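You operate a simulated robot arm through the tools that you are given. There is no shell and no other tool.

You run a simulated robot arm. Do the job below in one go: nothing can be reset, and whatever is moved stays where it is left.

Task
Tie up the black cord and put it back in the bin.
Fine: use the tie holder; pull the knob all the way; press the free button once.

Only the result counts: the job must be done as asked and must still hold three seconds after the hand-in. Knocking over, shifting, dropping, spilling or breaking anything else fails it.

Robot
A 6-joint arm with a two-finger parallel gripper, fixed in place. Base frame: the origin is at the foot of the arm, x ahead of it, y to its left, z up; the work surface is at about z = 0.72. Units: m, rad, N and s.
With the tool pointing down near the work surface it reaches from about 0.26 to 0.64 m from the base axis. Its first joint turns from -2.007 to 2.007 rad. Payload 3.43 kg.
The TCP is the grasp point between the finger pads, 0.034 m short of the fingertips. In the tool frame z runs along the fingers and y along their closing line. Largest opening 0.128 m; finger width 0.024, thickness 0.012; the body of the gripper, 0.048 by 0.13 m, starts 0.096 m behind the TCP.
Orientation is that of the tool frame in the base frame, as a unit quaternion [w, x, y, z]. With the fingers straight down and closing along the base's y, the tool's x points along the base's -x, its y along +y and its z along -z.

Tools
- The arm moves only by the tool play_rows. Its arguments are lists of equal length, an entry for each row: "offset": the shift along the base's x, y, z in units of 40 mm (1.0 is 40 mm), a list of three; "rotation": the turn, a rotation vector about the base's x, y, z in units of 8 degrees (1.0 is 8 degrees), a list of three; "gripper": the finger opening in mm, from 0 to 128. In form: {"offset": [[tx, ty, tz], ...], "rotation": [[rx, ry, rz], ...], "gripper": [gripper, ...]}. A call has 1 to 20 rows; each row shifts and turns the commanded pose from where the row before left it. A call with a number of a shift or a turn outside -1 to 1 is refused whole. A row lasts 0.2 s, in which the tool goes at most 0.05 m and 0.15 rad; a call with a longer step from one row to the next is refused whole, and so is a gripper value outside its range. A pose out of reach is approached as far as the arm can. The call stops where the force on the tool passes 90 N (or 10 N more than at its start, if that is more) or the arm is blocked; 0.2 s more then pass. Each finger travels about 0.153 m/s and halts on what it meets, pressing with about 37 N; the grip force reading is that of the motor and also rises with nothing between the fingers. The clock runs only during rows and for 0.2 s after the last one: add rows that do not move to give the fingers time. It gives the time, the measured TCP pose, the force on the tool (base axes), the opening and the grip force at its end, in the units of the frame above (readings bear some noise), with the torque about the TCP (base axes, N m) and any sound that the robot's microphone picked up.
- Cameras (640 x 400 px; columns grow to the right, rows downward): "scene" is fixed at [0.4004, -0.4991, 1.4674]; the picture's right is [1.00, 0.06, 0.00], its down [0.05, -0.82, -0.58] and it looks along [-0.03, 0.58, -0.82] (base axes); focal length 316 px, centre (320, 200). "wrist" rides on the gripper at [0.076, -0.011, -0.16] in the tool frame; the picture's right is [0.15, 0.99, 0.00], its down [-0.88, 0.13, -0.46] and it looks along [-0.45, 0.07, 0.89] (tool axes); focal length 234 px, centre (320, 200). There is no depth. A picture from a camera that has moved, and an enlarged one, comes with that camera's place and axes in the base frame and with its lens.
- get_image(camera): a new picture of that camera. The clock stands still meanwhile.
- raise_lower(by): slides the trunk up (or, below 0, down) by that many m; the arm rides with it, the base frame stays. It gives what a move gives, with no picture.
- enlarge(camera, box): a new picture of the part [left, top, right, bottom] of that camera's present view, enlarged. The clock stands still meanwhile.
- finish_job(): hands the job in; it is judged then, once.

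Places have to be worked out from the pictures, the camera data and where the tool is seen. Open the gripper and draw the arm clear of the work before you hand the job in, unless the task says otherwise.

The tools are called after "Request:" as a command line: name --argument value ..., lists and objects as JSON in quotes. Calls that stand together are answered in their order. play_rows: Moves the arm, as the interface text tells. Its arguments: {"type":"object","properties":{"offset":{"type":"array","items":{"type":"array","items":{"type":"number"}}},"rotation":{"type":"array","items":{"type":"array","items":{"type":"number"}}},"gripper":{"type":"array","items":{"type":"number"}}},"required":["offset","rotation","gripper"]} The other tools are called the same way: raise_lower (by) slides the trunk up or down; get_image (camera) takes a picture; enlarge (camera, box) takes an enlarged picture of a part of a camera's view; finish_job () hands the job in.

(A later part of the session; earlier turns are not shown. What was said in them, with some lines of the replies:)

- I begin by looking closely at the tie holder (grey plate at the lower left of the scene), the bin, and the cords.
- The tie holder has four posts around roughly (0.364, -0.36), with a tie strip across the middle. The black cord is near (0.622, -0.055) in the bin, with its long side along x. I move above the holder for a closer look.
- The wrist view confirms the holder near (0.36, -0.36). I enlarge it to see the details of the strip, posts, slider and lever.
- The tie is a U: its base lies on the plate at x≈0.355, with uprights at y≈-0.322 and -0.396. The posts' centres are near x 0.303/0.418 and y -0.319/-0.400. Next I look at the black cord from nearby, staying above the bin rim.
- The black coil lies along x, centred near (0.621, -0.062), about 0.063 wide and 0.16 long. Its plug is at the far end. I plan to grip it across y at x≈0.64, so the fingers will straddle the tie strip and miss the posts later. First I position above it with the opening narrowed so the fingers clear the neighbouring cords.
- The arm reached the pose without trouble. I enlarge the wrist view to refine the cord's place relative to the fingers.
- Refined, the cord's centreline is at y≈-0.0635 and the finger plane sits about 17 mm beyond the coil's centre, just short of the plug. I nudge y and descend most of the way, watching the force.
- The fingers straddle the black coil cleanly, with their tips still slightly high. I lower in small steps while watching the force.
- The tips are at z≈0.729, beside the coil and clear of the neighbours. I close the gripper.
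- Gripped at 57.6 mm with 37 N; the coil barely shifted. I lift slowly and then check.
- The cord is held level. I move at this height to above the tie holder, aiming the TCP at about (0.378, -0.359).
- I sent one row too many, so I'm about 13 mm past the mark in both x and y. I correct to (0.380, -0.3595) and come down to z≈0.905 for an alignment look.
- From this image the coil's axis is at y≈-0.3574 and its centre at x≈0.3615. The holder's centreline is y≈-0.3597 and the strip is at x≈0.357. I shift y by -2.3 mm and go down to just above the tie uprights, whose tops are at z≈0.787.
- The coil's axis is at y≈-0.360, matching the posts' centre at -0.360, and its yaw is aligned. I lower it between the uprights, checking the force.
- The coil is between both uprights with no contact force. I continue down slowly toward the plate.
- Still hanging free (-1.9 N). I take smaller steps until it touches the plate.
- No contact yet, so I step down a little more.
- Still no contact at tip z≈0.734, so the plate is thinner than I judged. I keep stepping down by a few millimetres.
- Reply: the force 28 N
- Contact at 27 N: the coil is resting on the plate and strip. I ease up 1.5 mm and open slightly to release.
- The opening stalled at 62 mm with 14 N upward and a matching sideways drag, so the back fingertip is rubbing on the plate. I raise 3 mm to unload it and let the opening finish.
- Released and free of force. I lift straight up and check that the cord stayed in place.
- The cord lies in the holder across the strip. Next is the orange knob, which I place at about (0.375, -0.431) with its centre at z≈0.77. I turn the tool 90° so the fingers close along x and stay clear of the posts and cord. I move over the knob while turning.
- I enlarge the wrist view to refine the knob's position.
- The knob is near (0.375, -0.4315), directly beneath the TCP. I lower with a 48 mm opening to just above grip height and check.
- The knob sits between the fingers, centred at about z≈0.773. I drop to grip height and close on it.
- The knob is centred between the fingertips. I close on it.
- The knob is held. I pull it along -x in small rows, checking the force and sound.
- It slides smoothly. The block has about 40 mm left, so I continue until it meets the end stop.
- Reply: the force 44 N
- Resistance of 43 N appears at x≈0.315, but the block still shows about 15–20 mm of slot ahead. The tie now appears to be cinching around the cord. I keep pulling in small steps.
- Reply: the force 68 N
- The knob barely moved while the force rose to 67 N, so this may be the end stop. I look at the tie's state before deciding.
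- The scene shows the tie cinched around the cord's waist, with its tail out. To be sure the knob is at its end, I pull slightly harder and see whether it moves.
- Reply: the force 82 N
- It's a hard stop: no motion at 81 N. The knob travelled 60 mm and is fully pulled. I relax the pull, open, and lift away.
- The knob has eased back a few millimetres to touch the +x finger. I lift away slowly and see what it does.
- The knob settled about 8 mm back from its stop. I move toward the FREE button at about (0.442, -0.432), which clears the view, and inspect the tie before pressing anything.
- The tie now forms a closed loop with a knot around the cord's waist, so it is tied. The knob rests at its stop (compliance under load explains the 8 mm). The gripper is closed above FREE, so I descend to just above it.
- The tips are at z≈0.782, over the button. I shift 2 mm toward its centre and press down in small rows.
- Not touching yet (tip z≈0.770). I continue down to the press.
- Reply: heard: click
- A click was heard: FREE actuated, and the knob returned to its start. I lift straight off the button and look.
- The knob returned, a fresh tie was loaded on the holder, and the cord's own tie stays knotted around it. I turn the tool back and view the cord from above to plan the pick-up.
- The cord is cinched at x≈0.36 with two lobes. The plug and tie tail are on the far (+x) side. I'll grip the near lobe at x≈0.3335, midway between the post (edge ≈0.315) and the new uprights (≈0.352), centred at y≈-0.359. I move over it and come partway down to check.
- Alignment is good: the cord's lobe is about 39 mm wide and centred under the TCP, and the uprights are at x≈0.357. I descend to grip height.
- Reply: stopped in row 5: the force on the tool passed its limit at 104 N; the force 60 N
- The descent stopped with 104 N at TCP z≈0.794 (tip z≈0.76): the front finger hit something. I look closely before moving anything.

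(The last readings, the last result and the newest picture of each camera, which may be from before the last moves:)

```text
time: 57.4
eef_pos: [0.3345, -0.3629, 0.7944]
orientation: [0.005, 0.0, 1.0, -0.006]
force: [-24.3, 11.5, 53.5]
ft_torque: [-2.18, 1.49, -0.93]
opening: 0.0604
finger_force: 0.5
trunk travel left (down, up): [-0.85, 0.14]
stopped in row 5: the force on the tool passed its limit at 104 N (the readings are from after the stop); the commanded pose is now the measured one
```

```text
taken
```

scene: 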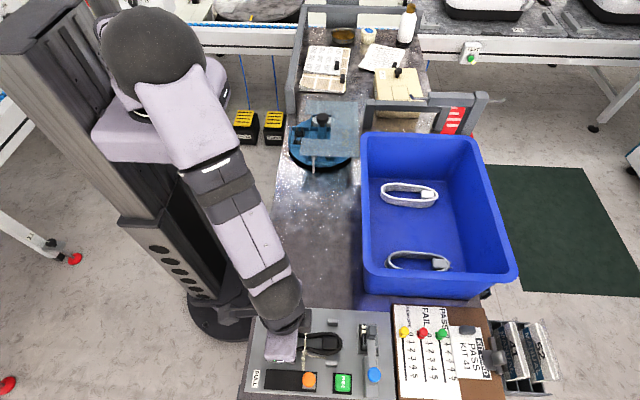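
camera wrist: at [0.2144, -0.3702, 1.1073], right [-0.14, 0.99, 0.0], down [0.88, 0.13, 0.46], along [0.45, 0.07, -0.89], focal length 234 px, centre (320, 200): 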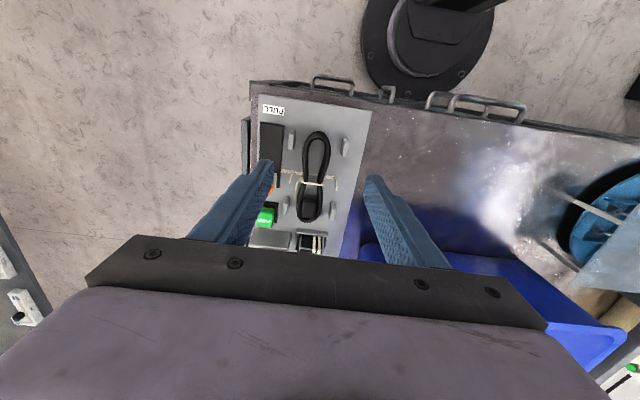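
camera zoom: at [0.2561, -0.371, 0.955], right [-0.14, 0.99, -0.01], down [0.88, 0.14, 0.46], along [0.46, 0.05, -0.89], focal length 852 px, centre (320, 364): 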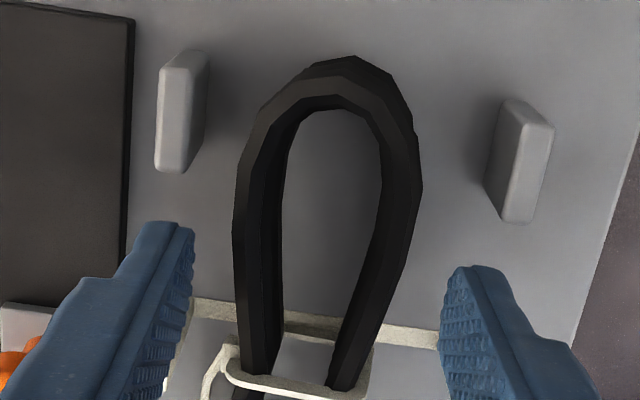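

The wrench points to the outer edge of the front fingertip at about (0.322, -0.408, 0.76), which is the near post area. I'll back straight up, check that nothing shifted, and use the far side (x≈0.381), where the fingers passed cleanly before.

Request:
play_rows --offset '[[0, 0, 0.1], [0, 0, 0.3], [0, 0, 0.5], [0, 0, 0.7], [0, 0, 0.7], [0, 0, 0.7], [0, 0, 0], [0, 0, 0]]' --rotation '[[0, 0, 0], [0, 0, 0], [0, 0, 0], [0, 0, 0], [0, 0, 0], [0, 0, 0], [0, 0, 0], [0, 0, 0]]' --gripper '[60, 60, 60, 60, 60, 60, 60, 60]'

Request:
enlarge --camera "wrist" --box '[220, 60, 420, 260]'

Request:
enlarge --camera "scene" --box '[240, 290, 400, 400]'

```text
time: 59.2
eef_pos: [0.3394, -0.3653, 0.9078]
orientation: [0.003, 0.001, 1.0, -0.005]
force: [-0.6, 0.6, 0.3]
ft_torque: [0.02, 0.02, 0.0]
opening: 0.0601
finger_force: 0.1
trunk travel left (down, up): [-0.85, 0.14]
```

```text
2.00 times, centred on (320, 160) of wrist
camera zoom: at [0.2615, -0.374, 1.0679], right [-0.15, 0.99, -0.01], down [0.88, 0.13, 0.46], along [0.46, 0.06, -0.89], focal length 468 px, centre (320, 280)
```

zoom: 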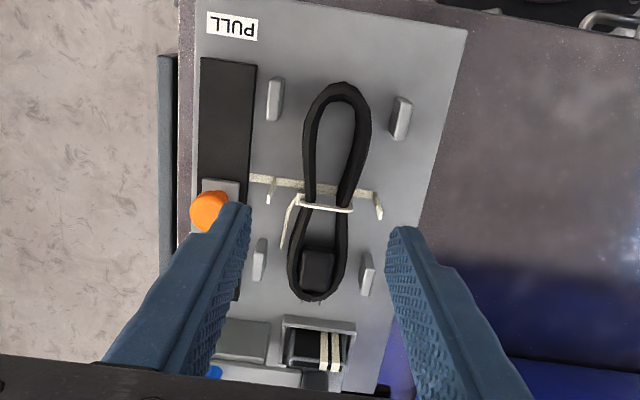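

```text
3.64 times, centred on (320, 345) of scene
camera zoom: at [0.4004, -0.4991, 1.4674], right [1.0, 0.06, 0.0], down [0.05, -0.82, -0.58], along [-0.03, 0.58, -0.82], focal length 1148 px, centre (320, -327)
```

zoom: 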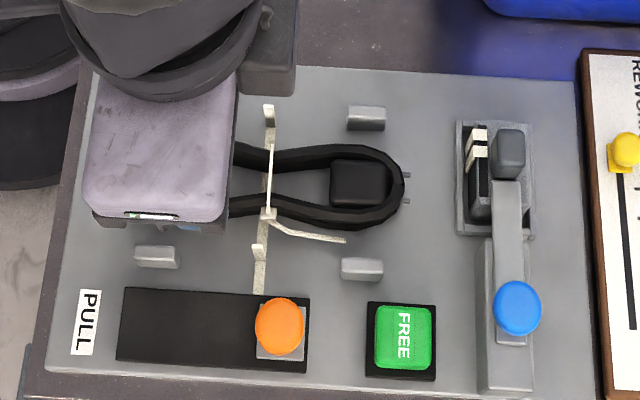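

The cord shifted by about 2 mm, so the finger had landed on the cord itself. Its body is evidently still about 62 mm wide to the fingers, wider than my 60 mm opening. The holder looks unmoved. I correct the slight tilt, move to x≈0.381, y≈-0.3585, and open to 70 mm.

Request:
play_rows --offset '[[0.525, 0.085, 0], [0.525, 0.085, 0], [0, 0, 0], [0, 0, 0]]' --rotation '[[0.08, 0.057, 0], [0, 0, 0], [0, 0, 0], [0, 0, 0]]' --gripper '[70, 70, 70, 70]'

Request:
play_rows --offset '[[0, 0, 0]]' --rotation '[[0, 0, 0]]' --gripper '[70]'

Request:
play_rows --offset '[[0, 0, 0]]' --rotation '[[0, 0, 0]]' --gripper '[70]'

Request:
play_rows --offset '[[0, 0, 0]]' --rotation '[[0, 0, 0]]' --gripper '[70]'

Request:
enlarge --camera "wrist" --box '[220, 20, 420, 260]'

Request:
enlarge --camera "scene" --box '[240, 290, 400, 400]'

```text
time: 60.2
eef_pos: [0.3797, -0.3574, 0.9084]
orientation: [-0.001, 0.0, 1.0, 0.002]
force: [0.2, -0.5, 0.6]
ft_torque: [0.01, -0.03, -0.01]
opening: 0.0699
finger_force: 0.1
trunk travel left (down, up): [-0.85, 0.14]
```

```text
time: 60.6
eef_pos: [0.38, -0.357, 0.9078]
orientation: [0.0, 0.0, 1.0, 0.0]
force: [0.9, -0.8, 0.1]
ft_torque: [0.02, -0.01, 0.02]
opening: 0.0699
finger_force: 0.1
trunk travel left (down, up): [-0.85, 0.14]
```

```text
time: 61.0
eef_pos: [0.3804, -0.3573, 0.9088]
orientation: [0.0, -0.001, 1.0, 0.0]
force: [0.6, -0.2, -0.3]
ft_torque: [-0.04, -0.01, -0.01]
opening: 0.0699
finger_force: 0.0
trunk travel left (down, up): [-0.85, 0.14]
```

```text
time: 61.4
eef_pos: [0.3799, -0.3574, 0.9075]
orientation: [-0.001, 0.001, 1.0, 0.0]
force: [0.3, -0.7, -0.4]
ft_torque: [0.0, -0.01, 0.01]
opening: 0.0699
finger_force: 0.0
trunk travel left (down, up): [-0.85, 0.14]
```

```text
1.67 times, centred on (320, 140) of wrist
camera zoom: at [0.3041, -0.3687, 1.0683], right [-0.15, 0.99, 0.0], down [0.88, 0.13, 0.46], along [0.45, 0.07, -0.89], focal length 390 px, centre (320, 300)
```

zoom: 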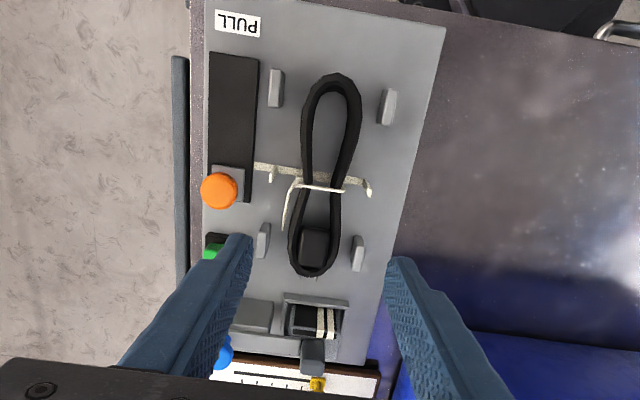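

```text
3.64 times, centred on (320, 345) of scene
camera zoom: at [0.4004, -0.4991, 1.4674], right [1.0, 0.06, 0.0], down [0.05, -0.82, -0.58], along [-0.03, 0.58, -0.82], focal length 1148 px, centre (320, -327)
```

zoom: 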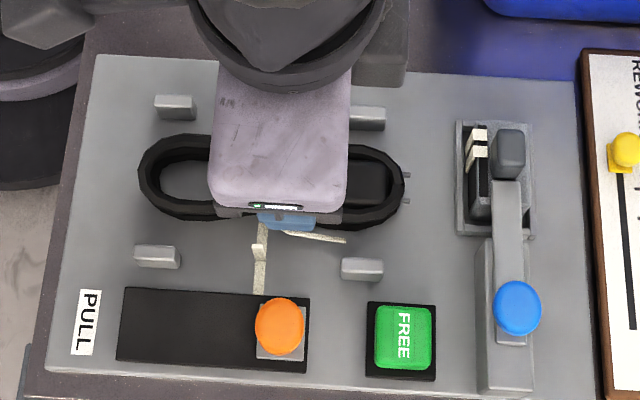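

The TCP (0.380, -0.3573) lies on the cord's centreline, measured at y≈-0.3573 here with about 1.6° yaw. I open to 72 mm and descend slowly, stopping just above cord height.

Request:
play_rows --offset '[[0, 0, -0.6], [0, 0, -0.7], [0, 0, -0.6], [0, 0, -0.5], [0, 0, -0.2], [0, 0, -0.1], [0, 0, 0]]' --rotation '[[0, 0, 0], [0, 0, 0], [0, 0, 0], [0, 0, 0], [0, 0, 0], [0, 0, 0], [0, 0, 0]]' --gripper '[72, 72, 72, 72, 72, 72, 72]'

Request:
enlarge --camera "wrist" --box '[220, 20, 420, 260]'

```text
time: 63.0
eef_pos: [0.3809, -0.3585, 0.8011]
orientation: [0.0, 0.0, 1.0, 0.0]
force: [0.0, 0.4, -0.3]
ft_torque: [0.02, -0.02, 0.0]
opening: 0.0717
finger_force: 0.0
trunk travel left (down, up): [-0.85, 0.14]
```

```text
1.67 times, centred on (320, 140) of wrist
camera zoom: at [0.3047, -0.3693, 0.9606], right [-0.15, 0.99, 0.0], down [0.88, 0.13, 0.46], along [0.45, 0.07, -0.89], focal length 390 px, centre (320, 300)
```

zoom: 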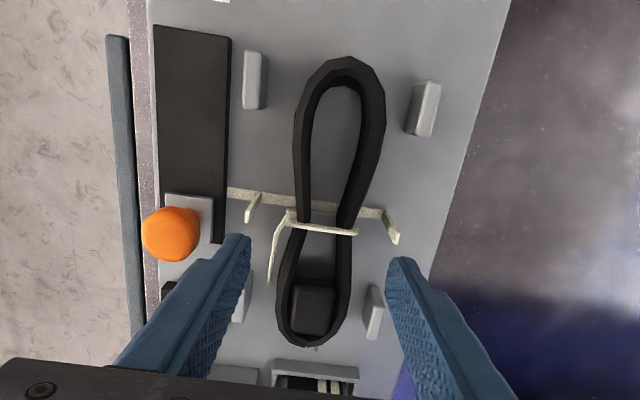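

Clear so far. I continue in small steps past the cord's top height.

Request:
play_rows --offset '[[0, 0, -0.07], [0, 0, -0.07], [0, 0, -0.07], [0, 0, 0]]' --rotation '[[0, 0, 0], [0, 0, 0], [0, 0, 0], [0, 0, 0]]' --gripper '[72, 72, 72, 72]'

```text
time: 64.0
eef_pos: [0.3815, -0.3582, 0.7922]
orientation: [0.0, 0.0, 1.0, 0.001]
force: [-1.0, -1.2, 0.8]
ft_torque: [-0.02, -0.01, 0.02]
opening: 0.0721
finger_force: 0.0
trunk travel left (down, up): [-0.85, 0.14]
```

Request:
play_rows --offset '[[0, 0, -0.07], [0, 0, -0.07], [0, 0, -0.07], [0, 0, 0]]' --rotation '[[0, 0, 0], [0, 0, 0], [0, 0, 0], [0, 0, 0]]' --gripper '[72, 72, 72, 72]'

```text
time: 65.0
eef_pos: [0.3804, -0.3584, 0.7825]
orientation: [0.0, 0.0, 1.0, 0.001]
force: [-0.4, 0.3, 0.4]
ft_torque: [-0.01, 0.0, 0.01]
opening: 0.072
finger_force: 0.1
trunk travel left (down, up): [-0.85, 0.14]
```

No contact at tip z≈0.749, already below the cord's top. I go on to grip height (tip z≈0.735).

Request:
play_rows --offset '[[0, 0, -0.1], [0, 0, -0.1], [0, 0, -0.1], [0, 0, -0.04], [0, 0, 0]]' --rotation '[[0, 0, 0], [0, 0, 0], [0, 0, 0], [0, 0, 0], [0, 0, 0]]' --gripper '[72, 72, 72, 72, 72]'

Request:
enlarge --camera "wrist" --box '[220, 20, 420, 260]'

```text
time: 66.2
eef_pos: [0.3807, -0.3579, 0.7699]
orientation: [-0.001, 0.0, 1.0, 0.0]
force: [0.5, 0.4, 0.9]
ft_torque: [0.02, -0.01, -0.04]
opening: 0.0718
finger_force: 0.2
trunk travel left (down, up): [-0.85, 0.14]
```

```text
1.67 times, centred on (320, 140) of wrist
camera zoom: at [0.3039, -0.3689, 0.9296], right [-0.15, 0.99, 0.0], down [0.88, 0.13, 0.46], along [0.45, 0.07, -0.89], focal length 390 px, centre (320, 300)
```

zoom: 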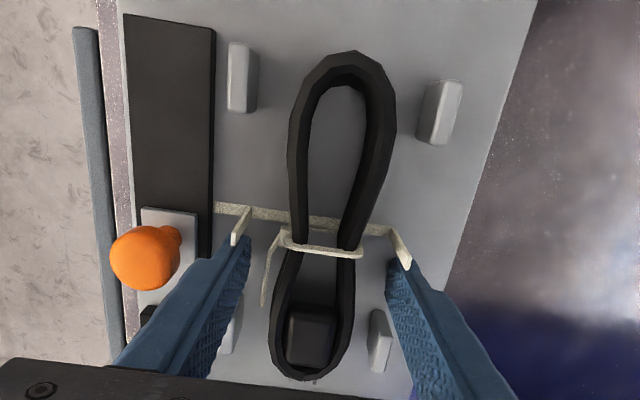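

No force and the fingers are on either side. I close and see where they halt.

Request:
play_rows --offset '[[0, 0, 0], [0, 0, 0], [0, 0, 0], [0, 0, 0], [0, 0, 0]]' --rotation '[[0, 0, 0], [0, 0, 0], [0, 0, 0], [0, 0, 0], [0, 0, 0]]' --gripper '[60, 50, 40, 25, 25]'

Request:
enlarge --camera "wrist" --box '[220, 20, 420, 260]'

Request:
enlarge --camera "scene" --box '[240, 290, 400, 400]'

```text
time: 67.4
eef_pos: [0.3804, -0.3576, 0.7684]
orientation: [0.0, 0.0, 1.0, -0.001]
force: [-0.3, -1.3, 0.0]
ft_torque: [-0.06, 0.03, 0.08]
opening: 0.0312
finger_force: 37.1
trunk travel left (down, up): [-0.85, 0.14]
```

```text
1.67 times, centred on (320, 140) of wrist
camera zoom: at [0.3039, -0.3691, 0.9298], right [-0.15, 0.99, 0.0], down [0.88, 0.13, 0.46], along [0.45, 0.07, -0.89], focal length 390 px, centre (320, 300)
```

zoom: 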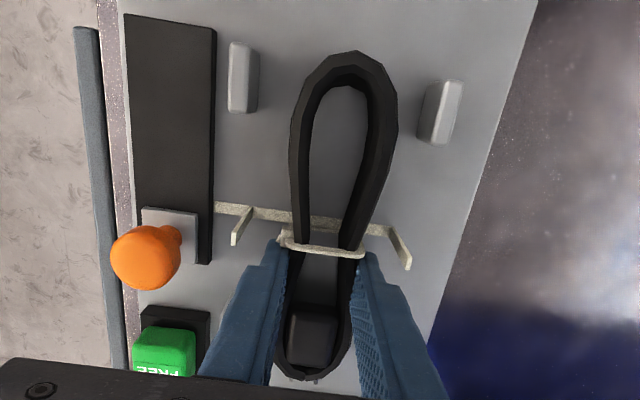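

```text
3.64 times, centred on (320, 345) of scene
camera zoom: at [0.4004, -0.4991, 1.4674], right [1.0, 0.06, 0.0], down [0.05, -0.82, -0.58], along [-0.03, 0.58, -0.82], focal length 1148 px, centre (320, -327)
```

zoom: 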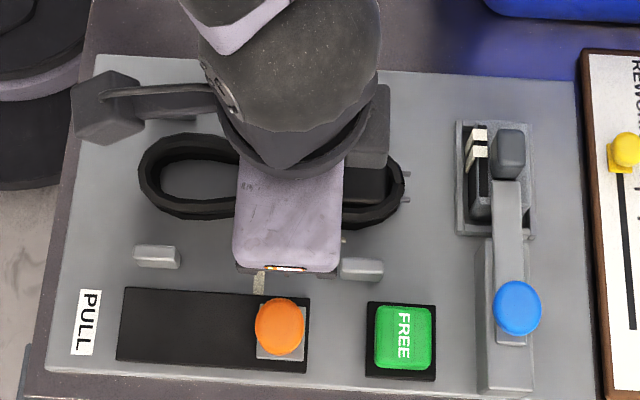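

Gripped at 31 mm with 37 N. I lift gently, watching for snagging.

Request:
play_rows --offset '[[0, 0, 0.1], [0, 0, 0.2], [0, 0, 0.3], [0, 0, 0.3], [0, 0, 0]]' --rotation '[[0, 0, 0], [0, 0, 0], [0, 0, 0], [0, 0, 0], [0, 0, 0]]' --gripper '[25, 25, 25, 25, 25]'

Request:
enlarge --camera "wrist" --box '[220, 20, 420, 260]'

Request:
enlarge --camera "scene" --box '[240, 290, 400, 400]'

```text
time: 68.6
eef_pos: [0.3796, -0.3585, 0.8059]
orientation: [-0.001, 0.0, 1.0, 0.001]
force: [-0.1, 0.2, -1.3]
ft_torque: [0.01, -0.02, 0.01]
opening: 0.0312
finger_force: 36.9
trunk travel left (down, up): [-0.85, 0.14]
```

```text
1.67 times, centred on (320, 140) of wrist
camera zoom: at [0.3035, -0.37, 0.9665], right [-0.15, 0.99, 0.0], down [0.88, 0.13, 0.45], along [0.45, 0.07, -0.89], focal length 390 px, centre (320, 300)
```

zoom: 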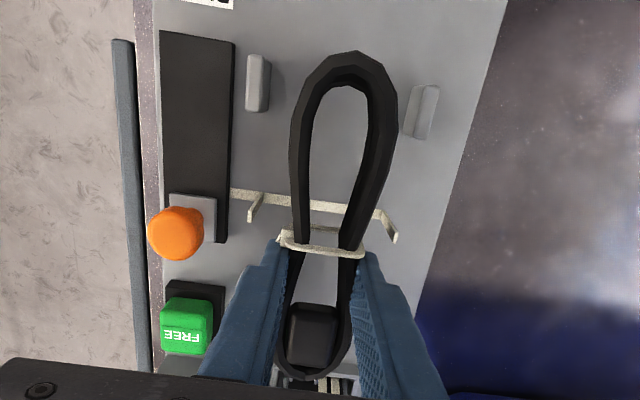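

```text
3.64 times, centred on (320, 345) of scene
camera zoom: at [0.4004, -0.4991, 1.4674], right [1.0, 0.06, 0.0], down [0.05, -0.82, -0.58], along [-0.03, 0.58, -0.82], focal length 1148 px, centre (320, -327)
```

zoom: 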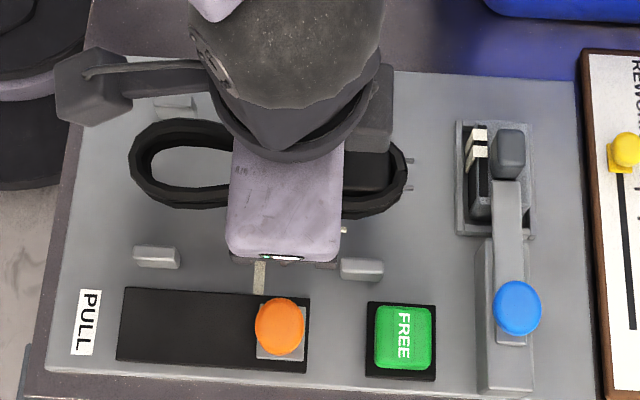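

The cord comes up freely. I raise it well above the bin rim first.

Request:
play_rows --offset '[[0, 0, 0.4], [0, 0, 0.6], [0, 0, 0.6], [0, 0, 0.6], [0, 0, 0.6], [0, 0, 0.6], [0, 0, 0.6], [0, 0, 0.6], [0, 0, 0.3], [0, 0, 0]]' --rotation '[[0, 0, 0], [0, 0, 0], [0, 0, 0], [0, 0, 0], [0, 0, 0], [0, 0, 0], [0, 0, 0], [0, 0, 0], [0, 0, 0], [0, 0, 0]]' --gripper '[25, 25, 25, 25, 25, 25, 25, 25, 25, 25]'

Request:
get_image --camera "scene"

Request:
get_image --camera "wrist"

```text
time: 70.8
eef_pos: [0.3797, -0.3585, 0.9999]
orientation: [0.0, 0.0, 1.0, 0.0]
force: [0.3, 0.3, -2.5]
ft_torque: [0.01, -0.03, 0.04]
opening: 0.0311
finger_force: 37.1
trunk travel left (down, up): [-0.85, 0.14]
```

```text
taken
```

scene: 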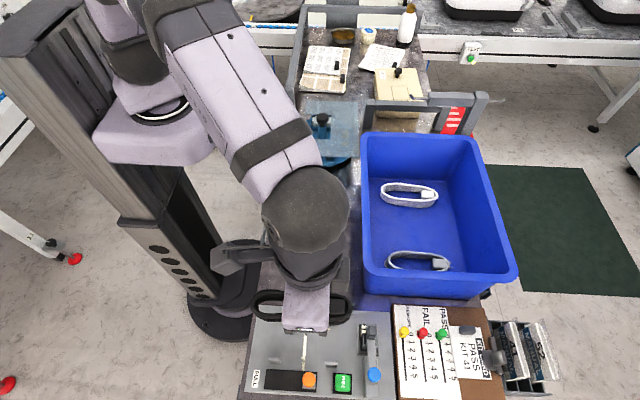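

```text
taken
camera wrist: at [0.3039, -0.3693, 1.1618], right [-0.15, 0.99, 0.0], down [0.88, 0.13, 0.46], along [0.45, 0.07, -0.89], focal length 234 px, centre (320, 200)
```

wrist: 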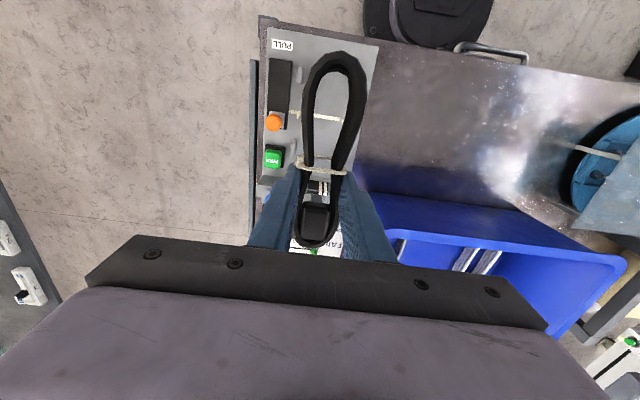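

The cord is held level at z≈1.0 and the holder is intact. I carry it over to the original spot in the bin with 12 equal rows.

Request:
play_rows --offset '[[0.5375, 0.6167, 0], [0.5375, 0.6167, 0], [0.5375, 0.6167, 0], [0.5375, 0.6167, 0], [0.5375, 0.6167, 0], [0.5375, 0.6167, 0], [0.5375, 0.6167, 0], [0.5375, 0.6167, 0], [0.5375, 0.6167, 0], [0.5375, 0.6167, 0], [0.5375, 0.6167, 0], [0.5375, 0.6167, 0], [0, 0, 0], [0, 0, 0]]' --rotation '[[0, 0, 0], [0, 0, 0], [0, 0, 0], [0, 0, 0], [0, 0, 0], [0, 0, 0], [0, 0, 0], [0, 0, 0], [0, 0, 0], [0, 0, 0], [0, 0, 0], [0, 0, 0], [0, 0, 0], [0, 0, 0]]' --gripper '[25, 25, 25, 25, 25, 25, 25, 25, 25, 25, 25, 25, 25, 25]'

Request:
get_image --camera "wrist"

Request:
get_image --camera "scene"

```text
time: 73.8
eef_pos: [0.6382, -0.0593, 1.0004]
orientation: [-0.001, 0.0, 1.0, 0.0]
force: [0.7, 0.6, -1.5]
ft_torque: [-0.04, -0.06, -0.02]
opening: 0.031
finger_force: 36.6
trunk travel left (down, up): [-0.85, 0.14]
```

```text
taken
camera wrist: at [0.5618, -0.0713, 1.1608], right [-0.15, 0.99, 0.0], down [0.88, 0.13, 0.45], along [0.45, 0.07, -0.89], focal length 234 px, centre (320, 200)
```

wrist: 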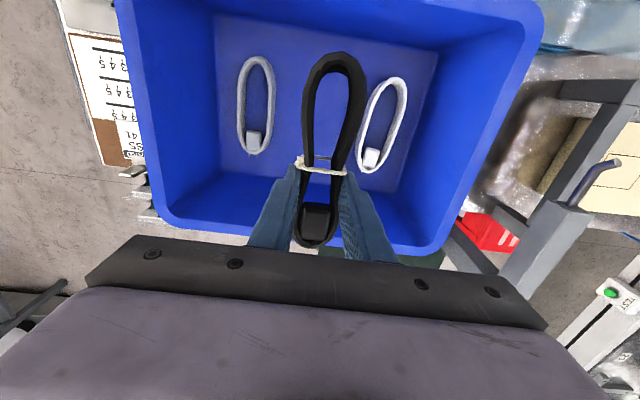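

```text
taken
```

scene: 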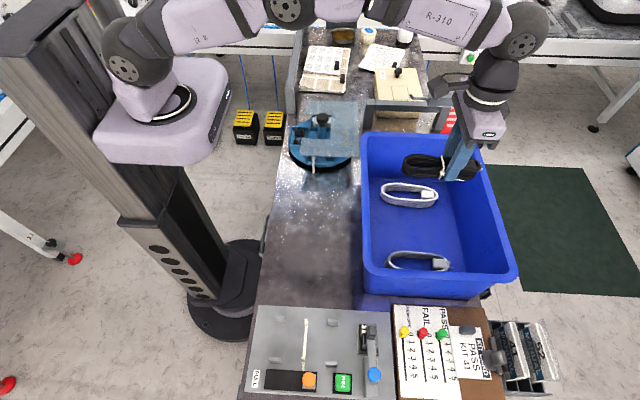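

The cord is over its original spot. I shift 4 mm toward -y to centre it between the neighbours and lower it into the bin.

Request:
play_rows --offset '[[0, -0.1, -0.4], [0, 0, -0.6], [0, 0, -0.7], [0, 0, -0.7], [0, 0, -0.7], [0, 0, -0.7], [0, 0, -0.6], [0, 0, -0.4], [0, 0, -0.2], [0, 0, 0]]' --rotation '[[0, 0, 0], [0, 0, 0], [0, 0, 0], [0, 0, 0], [0, 0, 0], [0, 0, 0], [0, 0, 0], [0, 0, 0], [0, 0, 0], [0, 0, 0]]' --gripper '[25, 25, 25, 25, 25, 25, 25, 25, 25, 25]'

Request:
get_image --camera "wrist"

Request:
enlarge --camera "scene" --box '[370, 160, 470, 280]'

```text
time: 76.0
eef_pos: [0.638, -0.0671, 0.8001]
orientation: [-0.001, 0.001, 1.0, 0.001]
force: [0.3, -0.1, -1.2]
ft_torque: [0.01, -0.01, 0.01]
opening: 0.0314
finger_force: 37.0
trunk travel left (down, up): [-0.85, 0.14]
```

```text
taken
camera wrist: at [0.5623, -0.0773, 0.9614], right [-0.15, 0.99, 0.0], down [0.88, 0.13, 0.46], along [0.45, 0.07, -0.89], focal length 234 px, centre (320, 200)
```

wrist: 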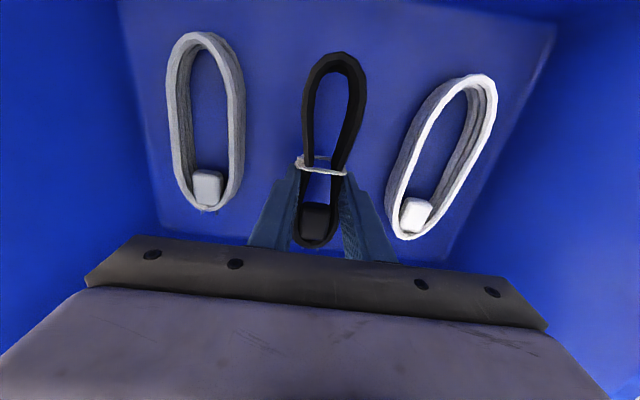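

```text
3.33 times, centred on (420, 220) of scene
camera zoom: at [0.4004, -0.4991, 1.4674], right [1.0, 0.06, 0.0], down [0.05, -0.82, -0.58], along [-0.03, 0.58, -0.82], focal length 1052 px, centre (-13, 133)
```

zoom: 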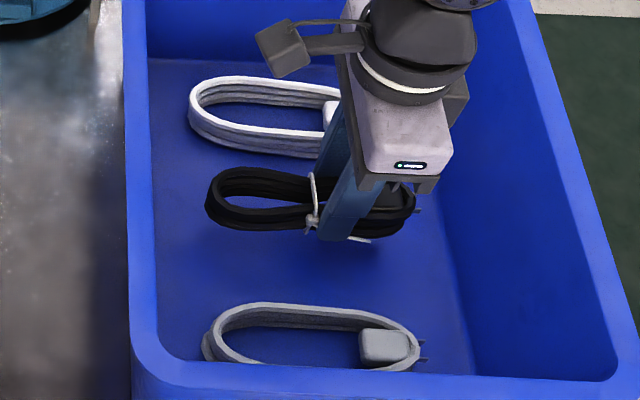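

There is good clearance on both sides. I lower the last part in small steps to feel for the floor.

Request:
play_rows --offset '[[0, 0, -0.25], [0, 0, -0.2], [0, 0, -0.15], [0, 0, -0.1], [0, 0, 0]]' --rotation '[[0, 0, 0], [0, 0, 0], [0, 0, 0], [0, 0, 0], [0, 0, 0]]' --gripper '[25, 25, 25, 25, 25]'

```text
time: 77.2
eef_pos: [0.6372, -0.0661, 0.7737]
orientation: [0.0, 0.0, 1.0, 0.0]
force: [-0.2, 0.7, -1.0]
ft_torque: [0.01, -0.04, 0.02]
opening: 0.0313
finger_force: 36.9
trunk travel left (down, up): [-0.85, 0.14]
```

Request:
play_rows --offset '[[0, 0, -0.05], [0, 0, -0.05], [0, 0, 0]]' --rotation '[[0, 0, 0], [0, 0, 0], [0, 0, 0]]' --gripper '[25, 25, 25]'

```text
time: 78.0
eef_pos: [0.6368, -0.0662, 0.7681]
orientation: [0.0, 0.0, 1.0, 0.001]
force: [-0.9, -0.7, -1.9]
ft_torque: [0.01, -0.01, -0.01]
opening: 0.0313
finger_force: 37.1
trunk travel left (down, up): [-0.85, 0.14]
```

Request:
play_rows --offset '[[0, 0, -0.04], [0, 0, -0.04], [0, 0, 0]]' --rotation '[[0, 0, 0], [0, 0, 0], [0, 0, 0]]' --gripper '[25, 25, 25]'

```text
time: 78.8
eef_pos: [0.6377, -0.0652, 0.7681]
orientation: [0.001, -0.001, 1.0, 0.0]
force: [-1.1, -0.6, 7.7]
ft_torque: [-0.04, 0.89, 0.0]
opening: 0.0309
finger_force: 37.2
trunk travel left (down, up): [-0.85, 0.14]
```

The cord's near end touches the bin floor (about 9 N). I lower 1 mm more and open gently.

Request:
play_rows --offset '[[0, 0, -0.025], [0, 0, 0], [0, 0, 0], [0, 0, 0], [0, 0, 0], [0, 0, 0]]' --rotation '[[0, 0, 0], [0, 0, 0], [0, 0, 0], [0, 0, 0], [0, 0, 0], [0, 0, 0]]' --gripper '[25, 35, 45, 60, 68, 68]'

Request:
get_image --camera "wrist"

Request:
enlarge --camera "scene" --box '[370, 160, 470, 280]'

```text
time: 80.2
eef_pos: [0.6378, -0.0654, 0.7647]
orientation: [0.0, 0.0, 1.0, 0.0]
force: [0.1, -0.4, 0.1]
ft_torque: [0.03, 0.0, 0.01]
opening: 0.0682
finger_force: 0.0
trunk travel left (down, up): [-0.85, 0.14]
```

```text
taken
camera wrist: at [0.5616, -0.0764, 0.9259], right [-0.15, 0.99, 0.0], down [0.88, 0.13, 0.46], along [0.45, 0.07, -0.89], focal length 234 px, centre (320, 200)
```

wrist: 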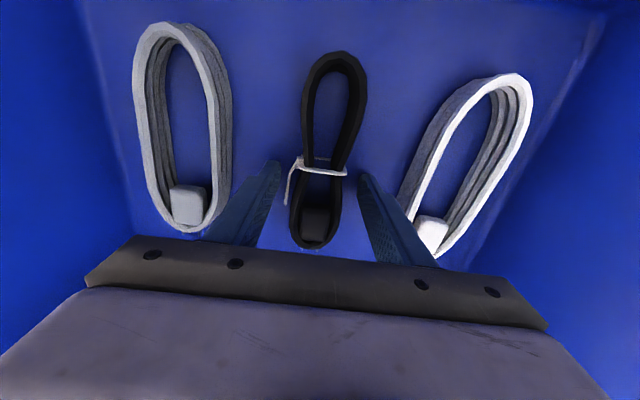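

```text
3.33 times, centred on (420, 220) of scene
camera zoom: at [0.4004, -0.4991, 1.4674], right [1.0, 0.06, 0.0], down [0.05, -0.82, -0.58], along [-0.03, 0.58, -0.82], focal length 1052 px, centre (-13, 133)
```

zoom: 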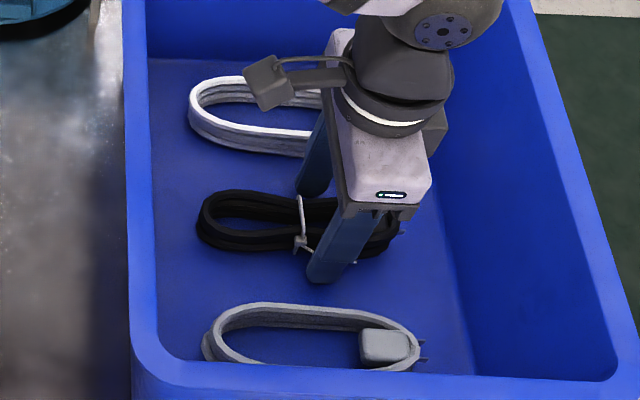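

The tied cord is released on the bin floor, with the tail free and the neighbours untouched. I lift straight up with the opening unchanged.

Request:
play_rows --offset '[[0, 0, 0.2], [0, 0, 0.4], [0, 0, 0.6], [0, 0, 0.8], [0, 0, 0.8], [0, 0, 0.8], [0, 0, 0.8], [0, 0, 0.8], [0, 0, 0.8], [-0.8, 0, 0.5], [-0.9, 0, 0.5], [-0.9, 0, 0.5], [-0.9, 0, 0.5], [-0.9, 0, 0], [0, 0, 0]]' --rotation '[[0, 0, 0], [0, 0, 0], [0, 0, 0], [0, 0, 0], [0, 0, 0], [0, 0, 0], [0, 0, 0], [0, 0, 0], [0, 0, 0], [0, 0, 0], [0, 0, 0], [0, 0, 0], [0, 0, 0], [0, 0, 0], [0, 0, 0]]' --gripper '[68, 68, 68, 68, 68, 68, 68, 68, 68, 68, 68, 68, 100, 128, 128]'

Request:
get_image --camera "wrist"

Request:
get_image --camera "scene"

Request:
enlarge --camera "scene" --box '[360, 150, 480, 290]'

Request:
enlarge --camera "scene" --box '[240, 290, 400, 400]'

```text
time: 83.4
eef_pos: [0.4617, -0.065, 1.0828]
orientation: [-0.001, 0.001, 1.0, 0.0]
force: [0.0, 1.3, -0.1]
ft_torque: [-0.03, 0.0, -0.01]
opening: 0.1281
finger_force: 0.0
trunk travel left (down, up): [-0.85, 0.14]
```

```text
taken
camera wrist: at [0.3859, -0.0764, 1.2432], right [-0.15, 0.99, 0.0], down [0.88, 0.13, 0.45], along [0.45, 0.07, -0.89], focal length 234 px, centre (320, 200)
```

wrist: 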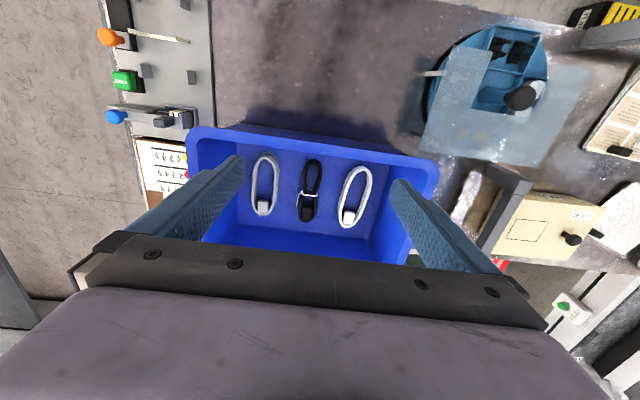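

```text
taken
```

scene: 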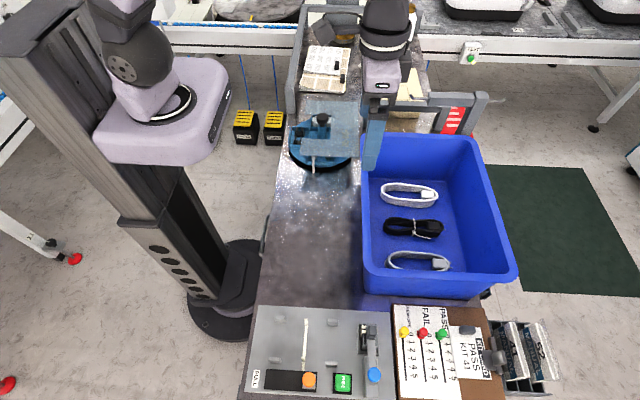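

```text
2.86 times, centred on (420, 220) of scene
camera zoom: at [0.4004, -0.4991, 1.4674], right [1.0, 0.06, 0.0], down [0.05, -0.82, -0.58], along [-0.03, 0.58, -0.82], focal length 902 px, centre (34, 143)
```

zoom: 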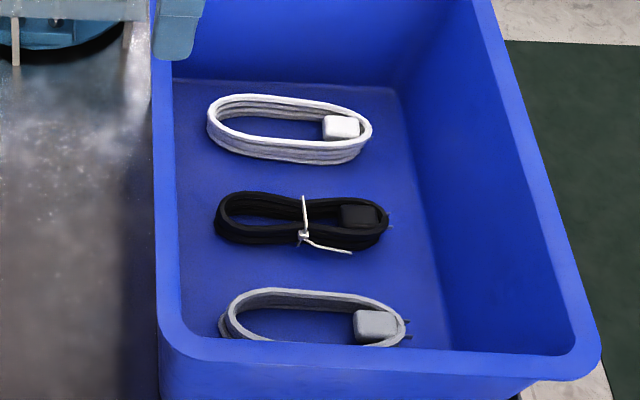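

```text
3.64 times, centred on (320, 345) of scene
camera zoom: at [0.4004, -0.4991, 1.4674], right [1.0, 0.06, 0.0], down [0.05, -0.82, -0.58], along [-0.03, 0.58, -0.82], focal length 1148 px, centre (320, -327)
```

zoom: 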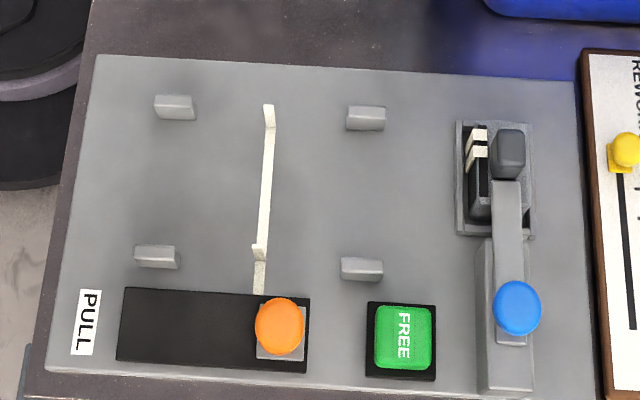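

The black cord lies tied in the bin between the other two cords. The holder is unmoved with its knob back at the start, and the arm is clear with the gripper open. I hand the job in.

Request:
finish_job

```text
The job is handed in.
```

I tied up the black cord in the tie holder and put it back in its spot in the bin, then handed the job in. The hand-in gave no result, so I don't know how it was judged.

- **Knob:** I pulled it until it stopped and would not move further at about 80 N. It eased back about 8 mm when I let go. I took that as give in the stop, because the tie was knotted around the cord.
- **Free button:** I pressed it once and heard one click. The knob went back to its start and the holder loaded a new tie.
- **One bump:** On my first try at picking the tied cord out of the holder, a finger came down on something, most likely the cord, and the arm stopped at 104 N. The cord shifted about 2 mm. I backed off and picked it up from the other side.

In the last pictures the tie is still on the cord, and the other two cords and the holder look where they were. The arm is clear of the work with the gripper open.
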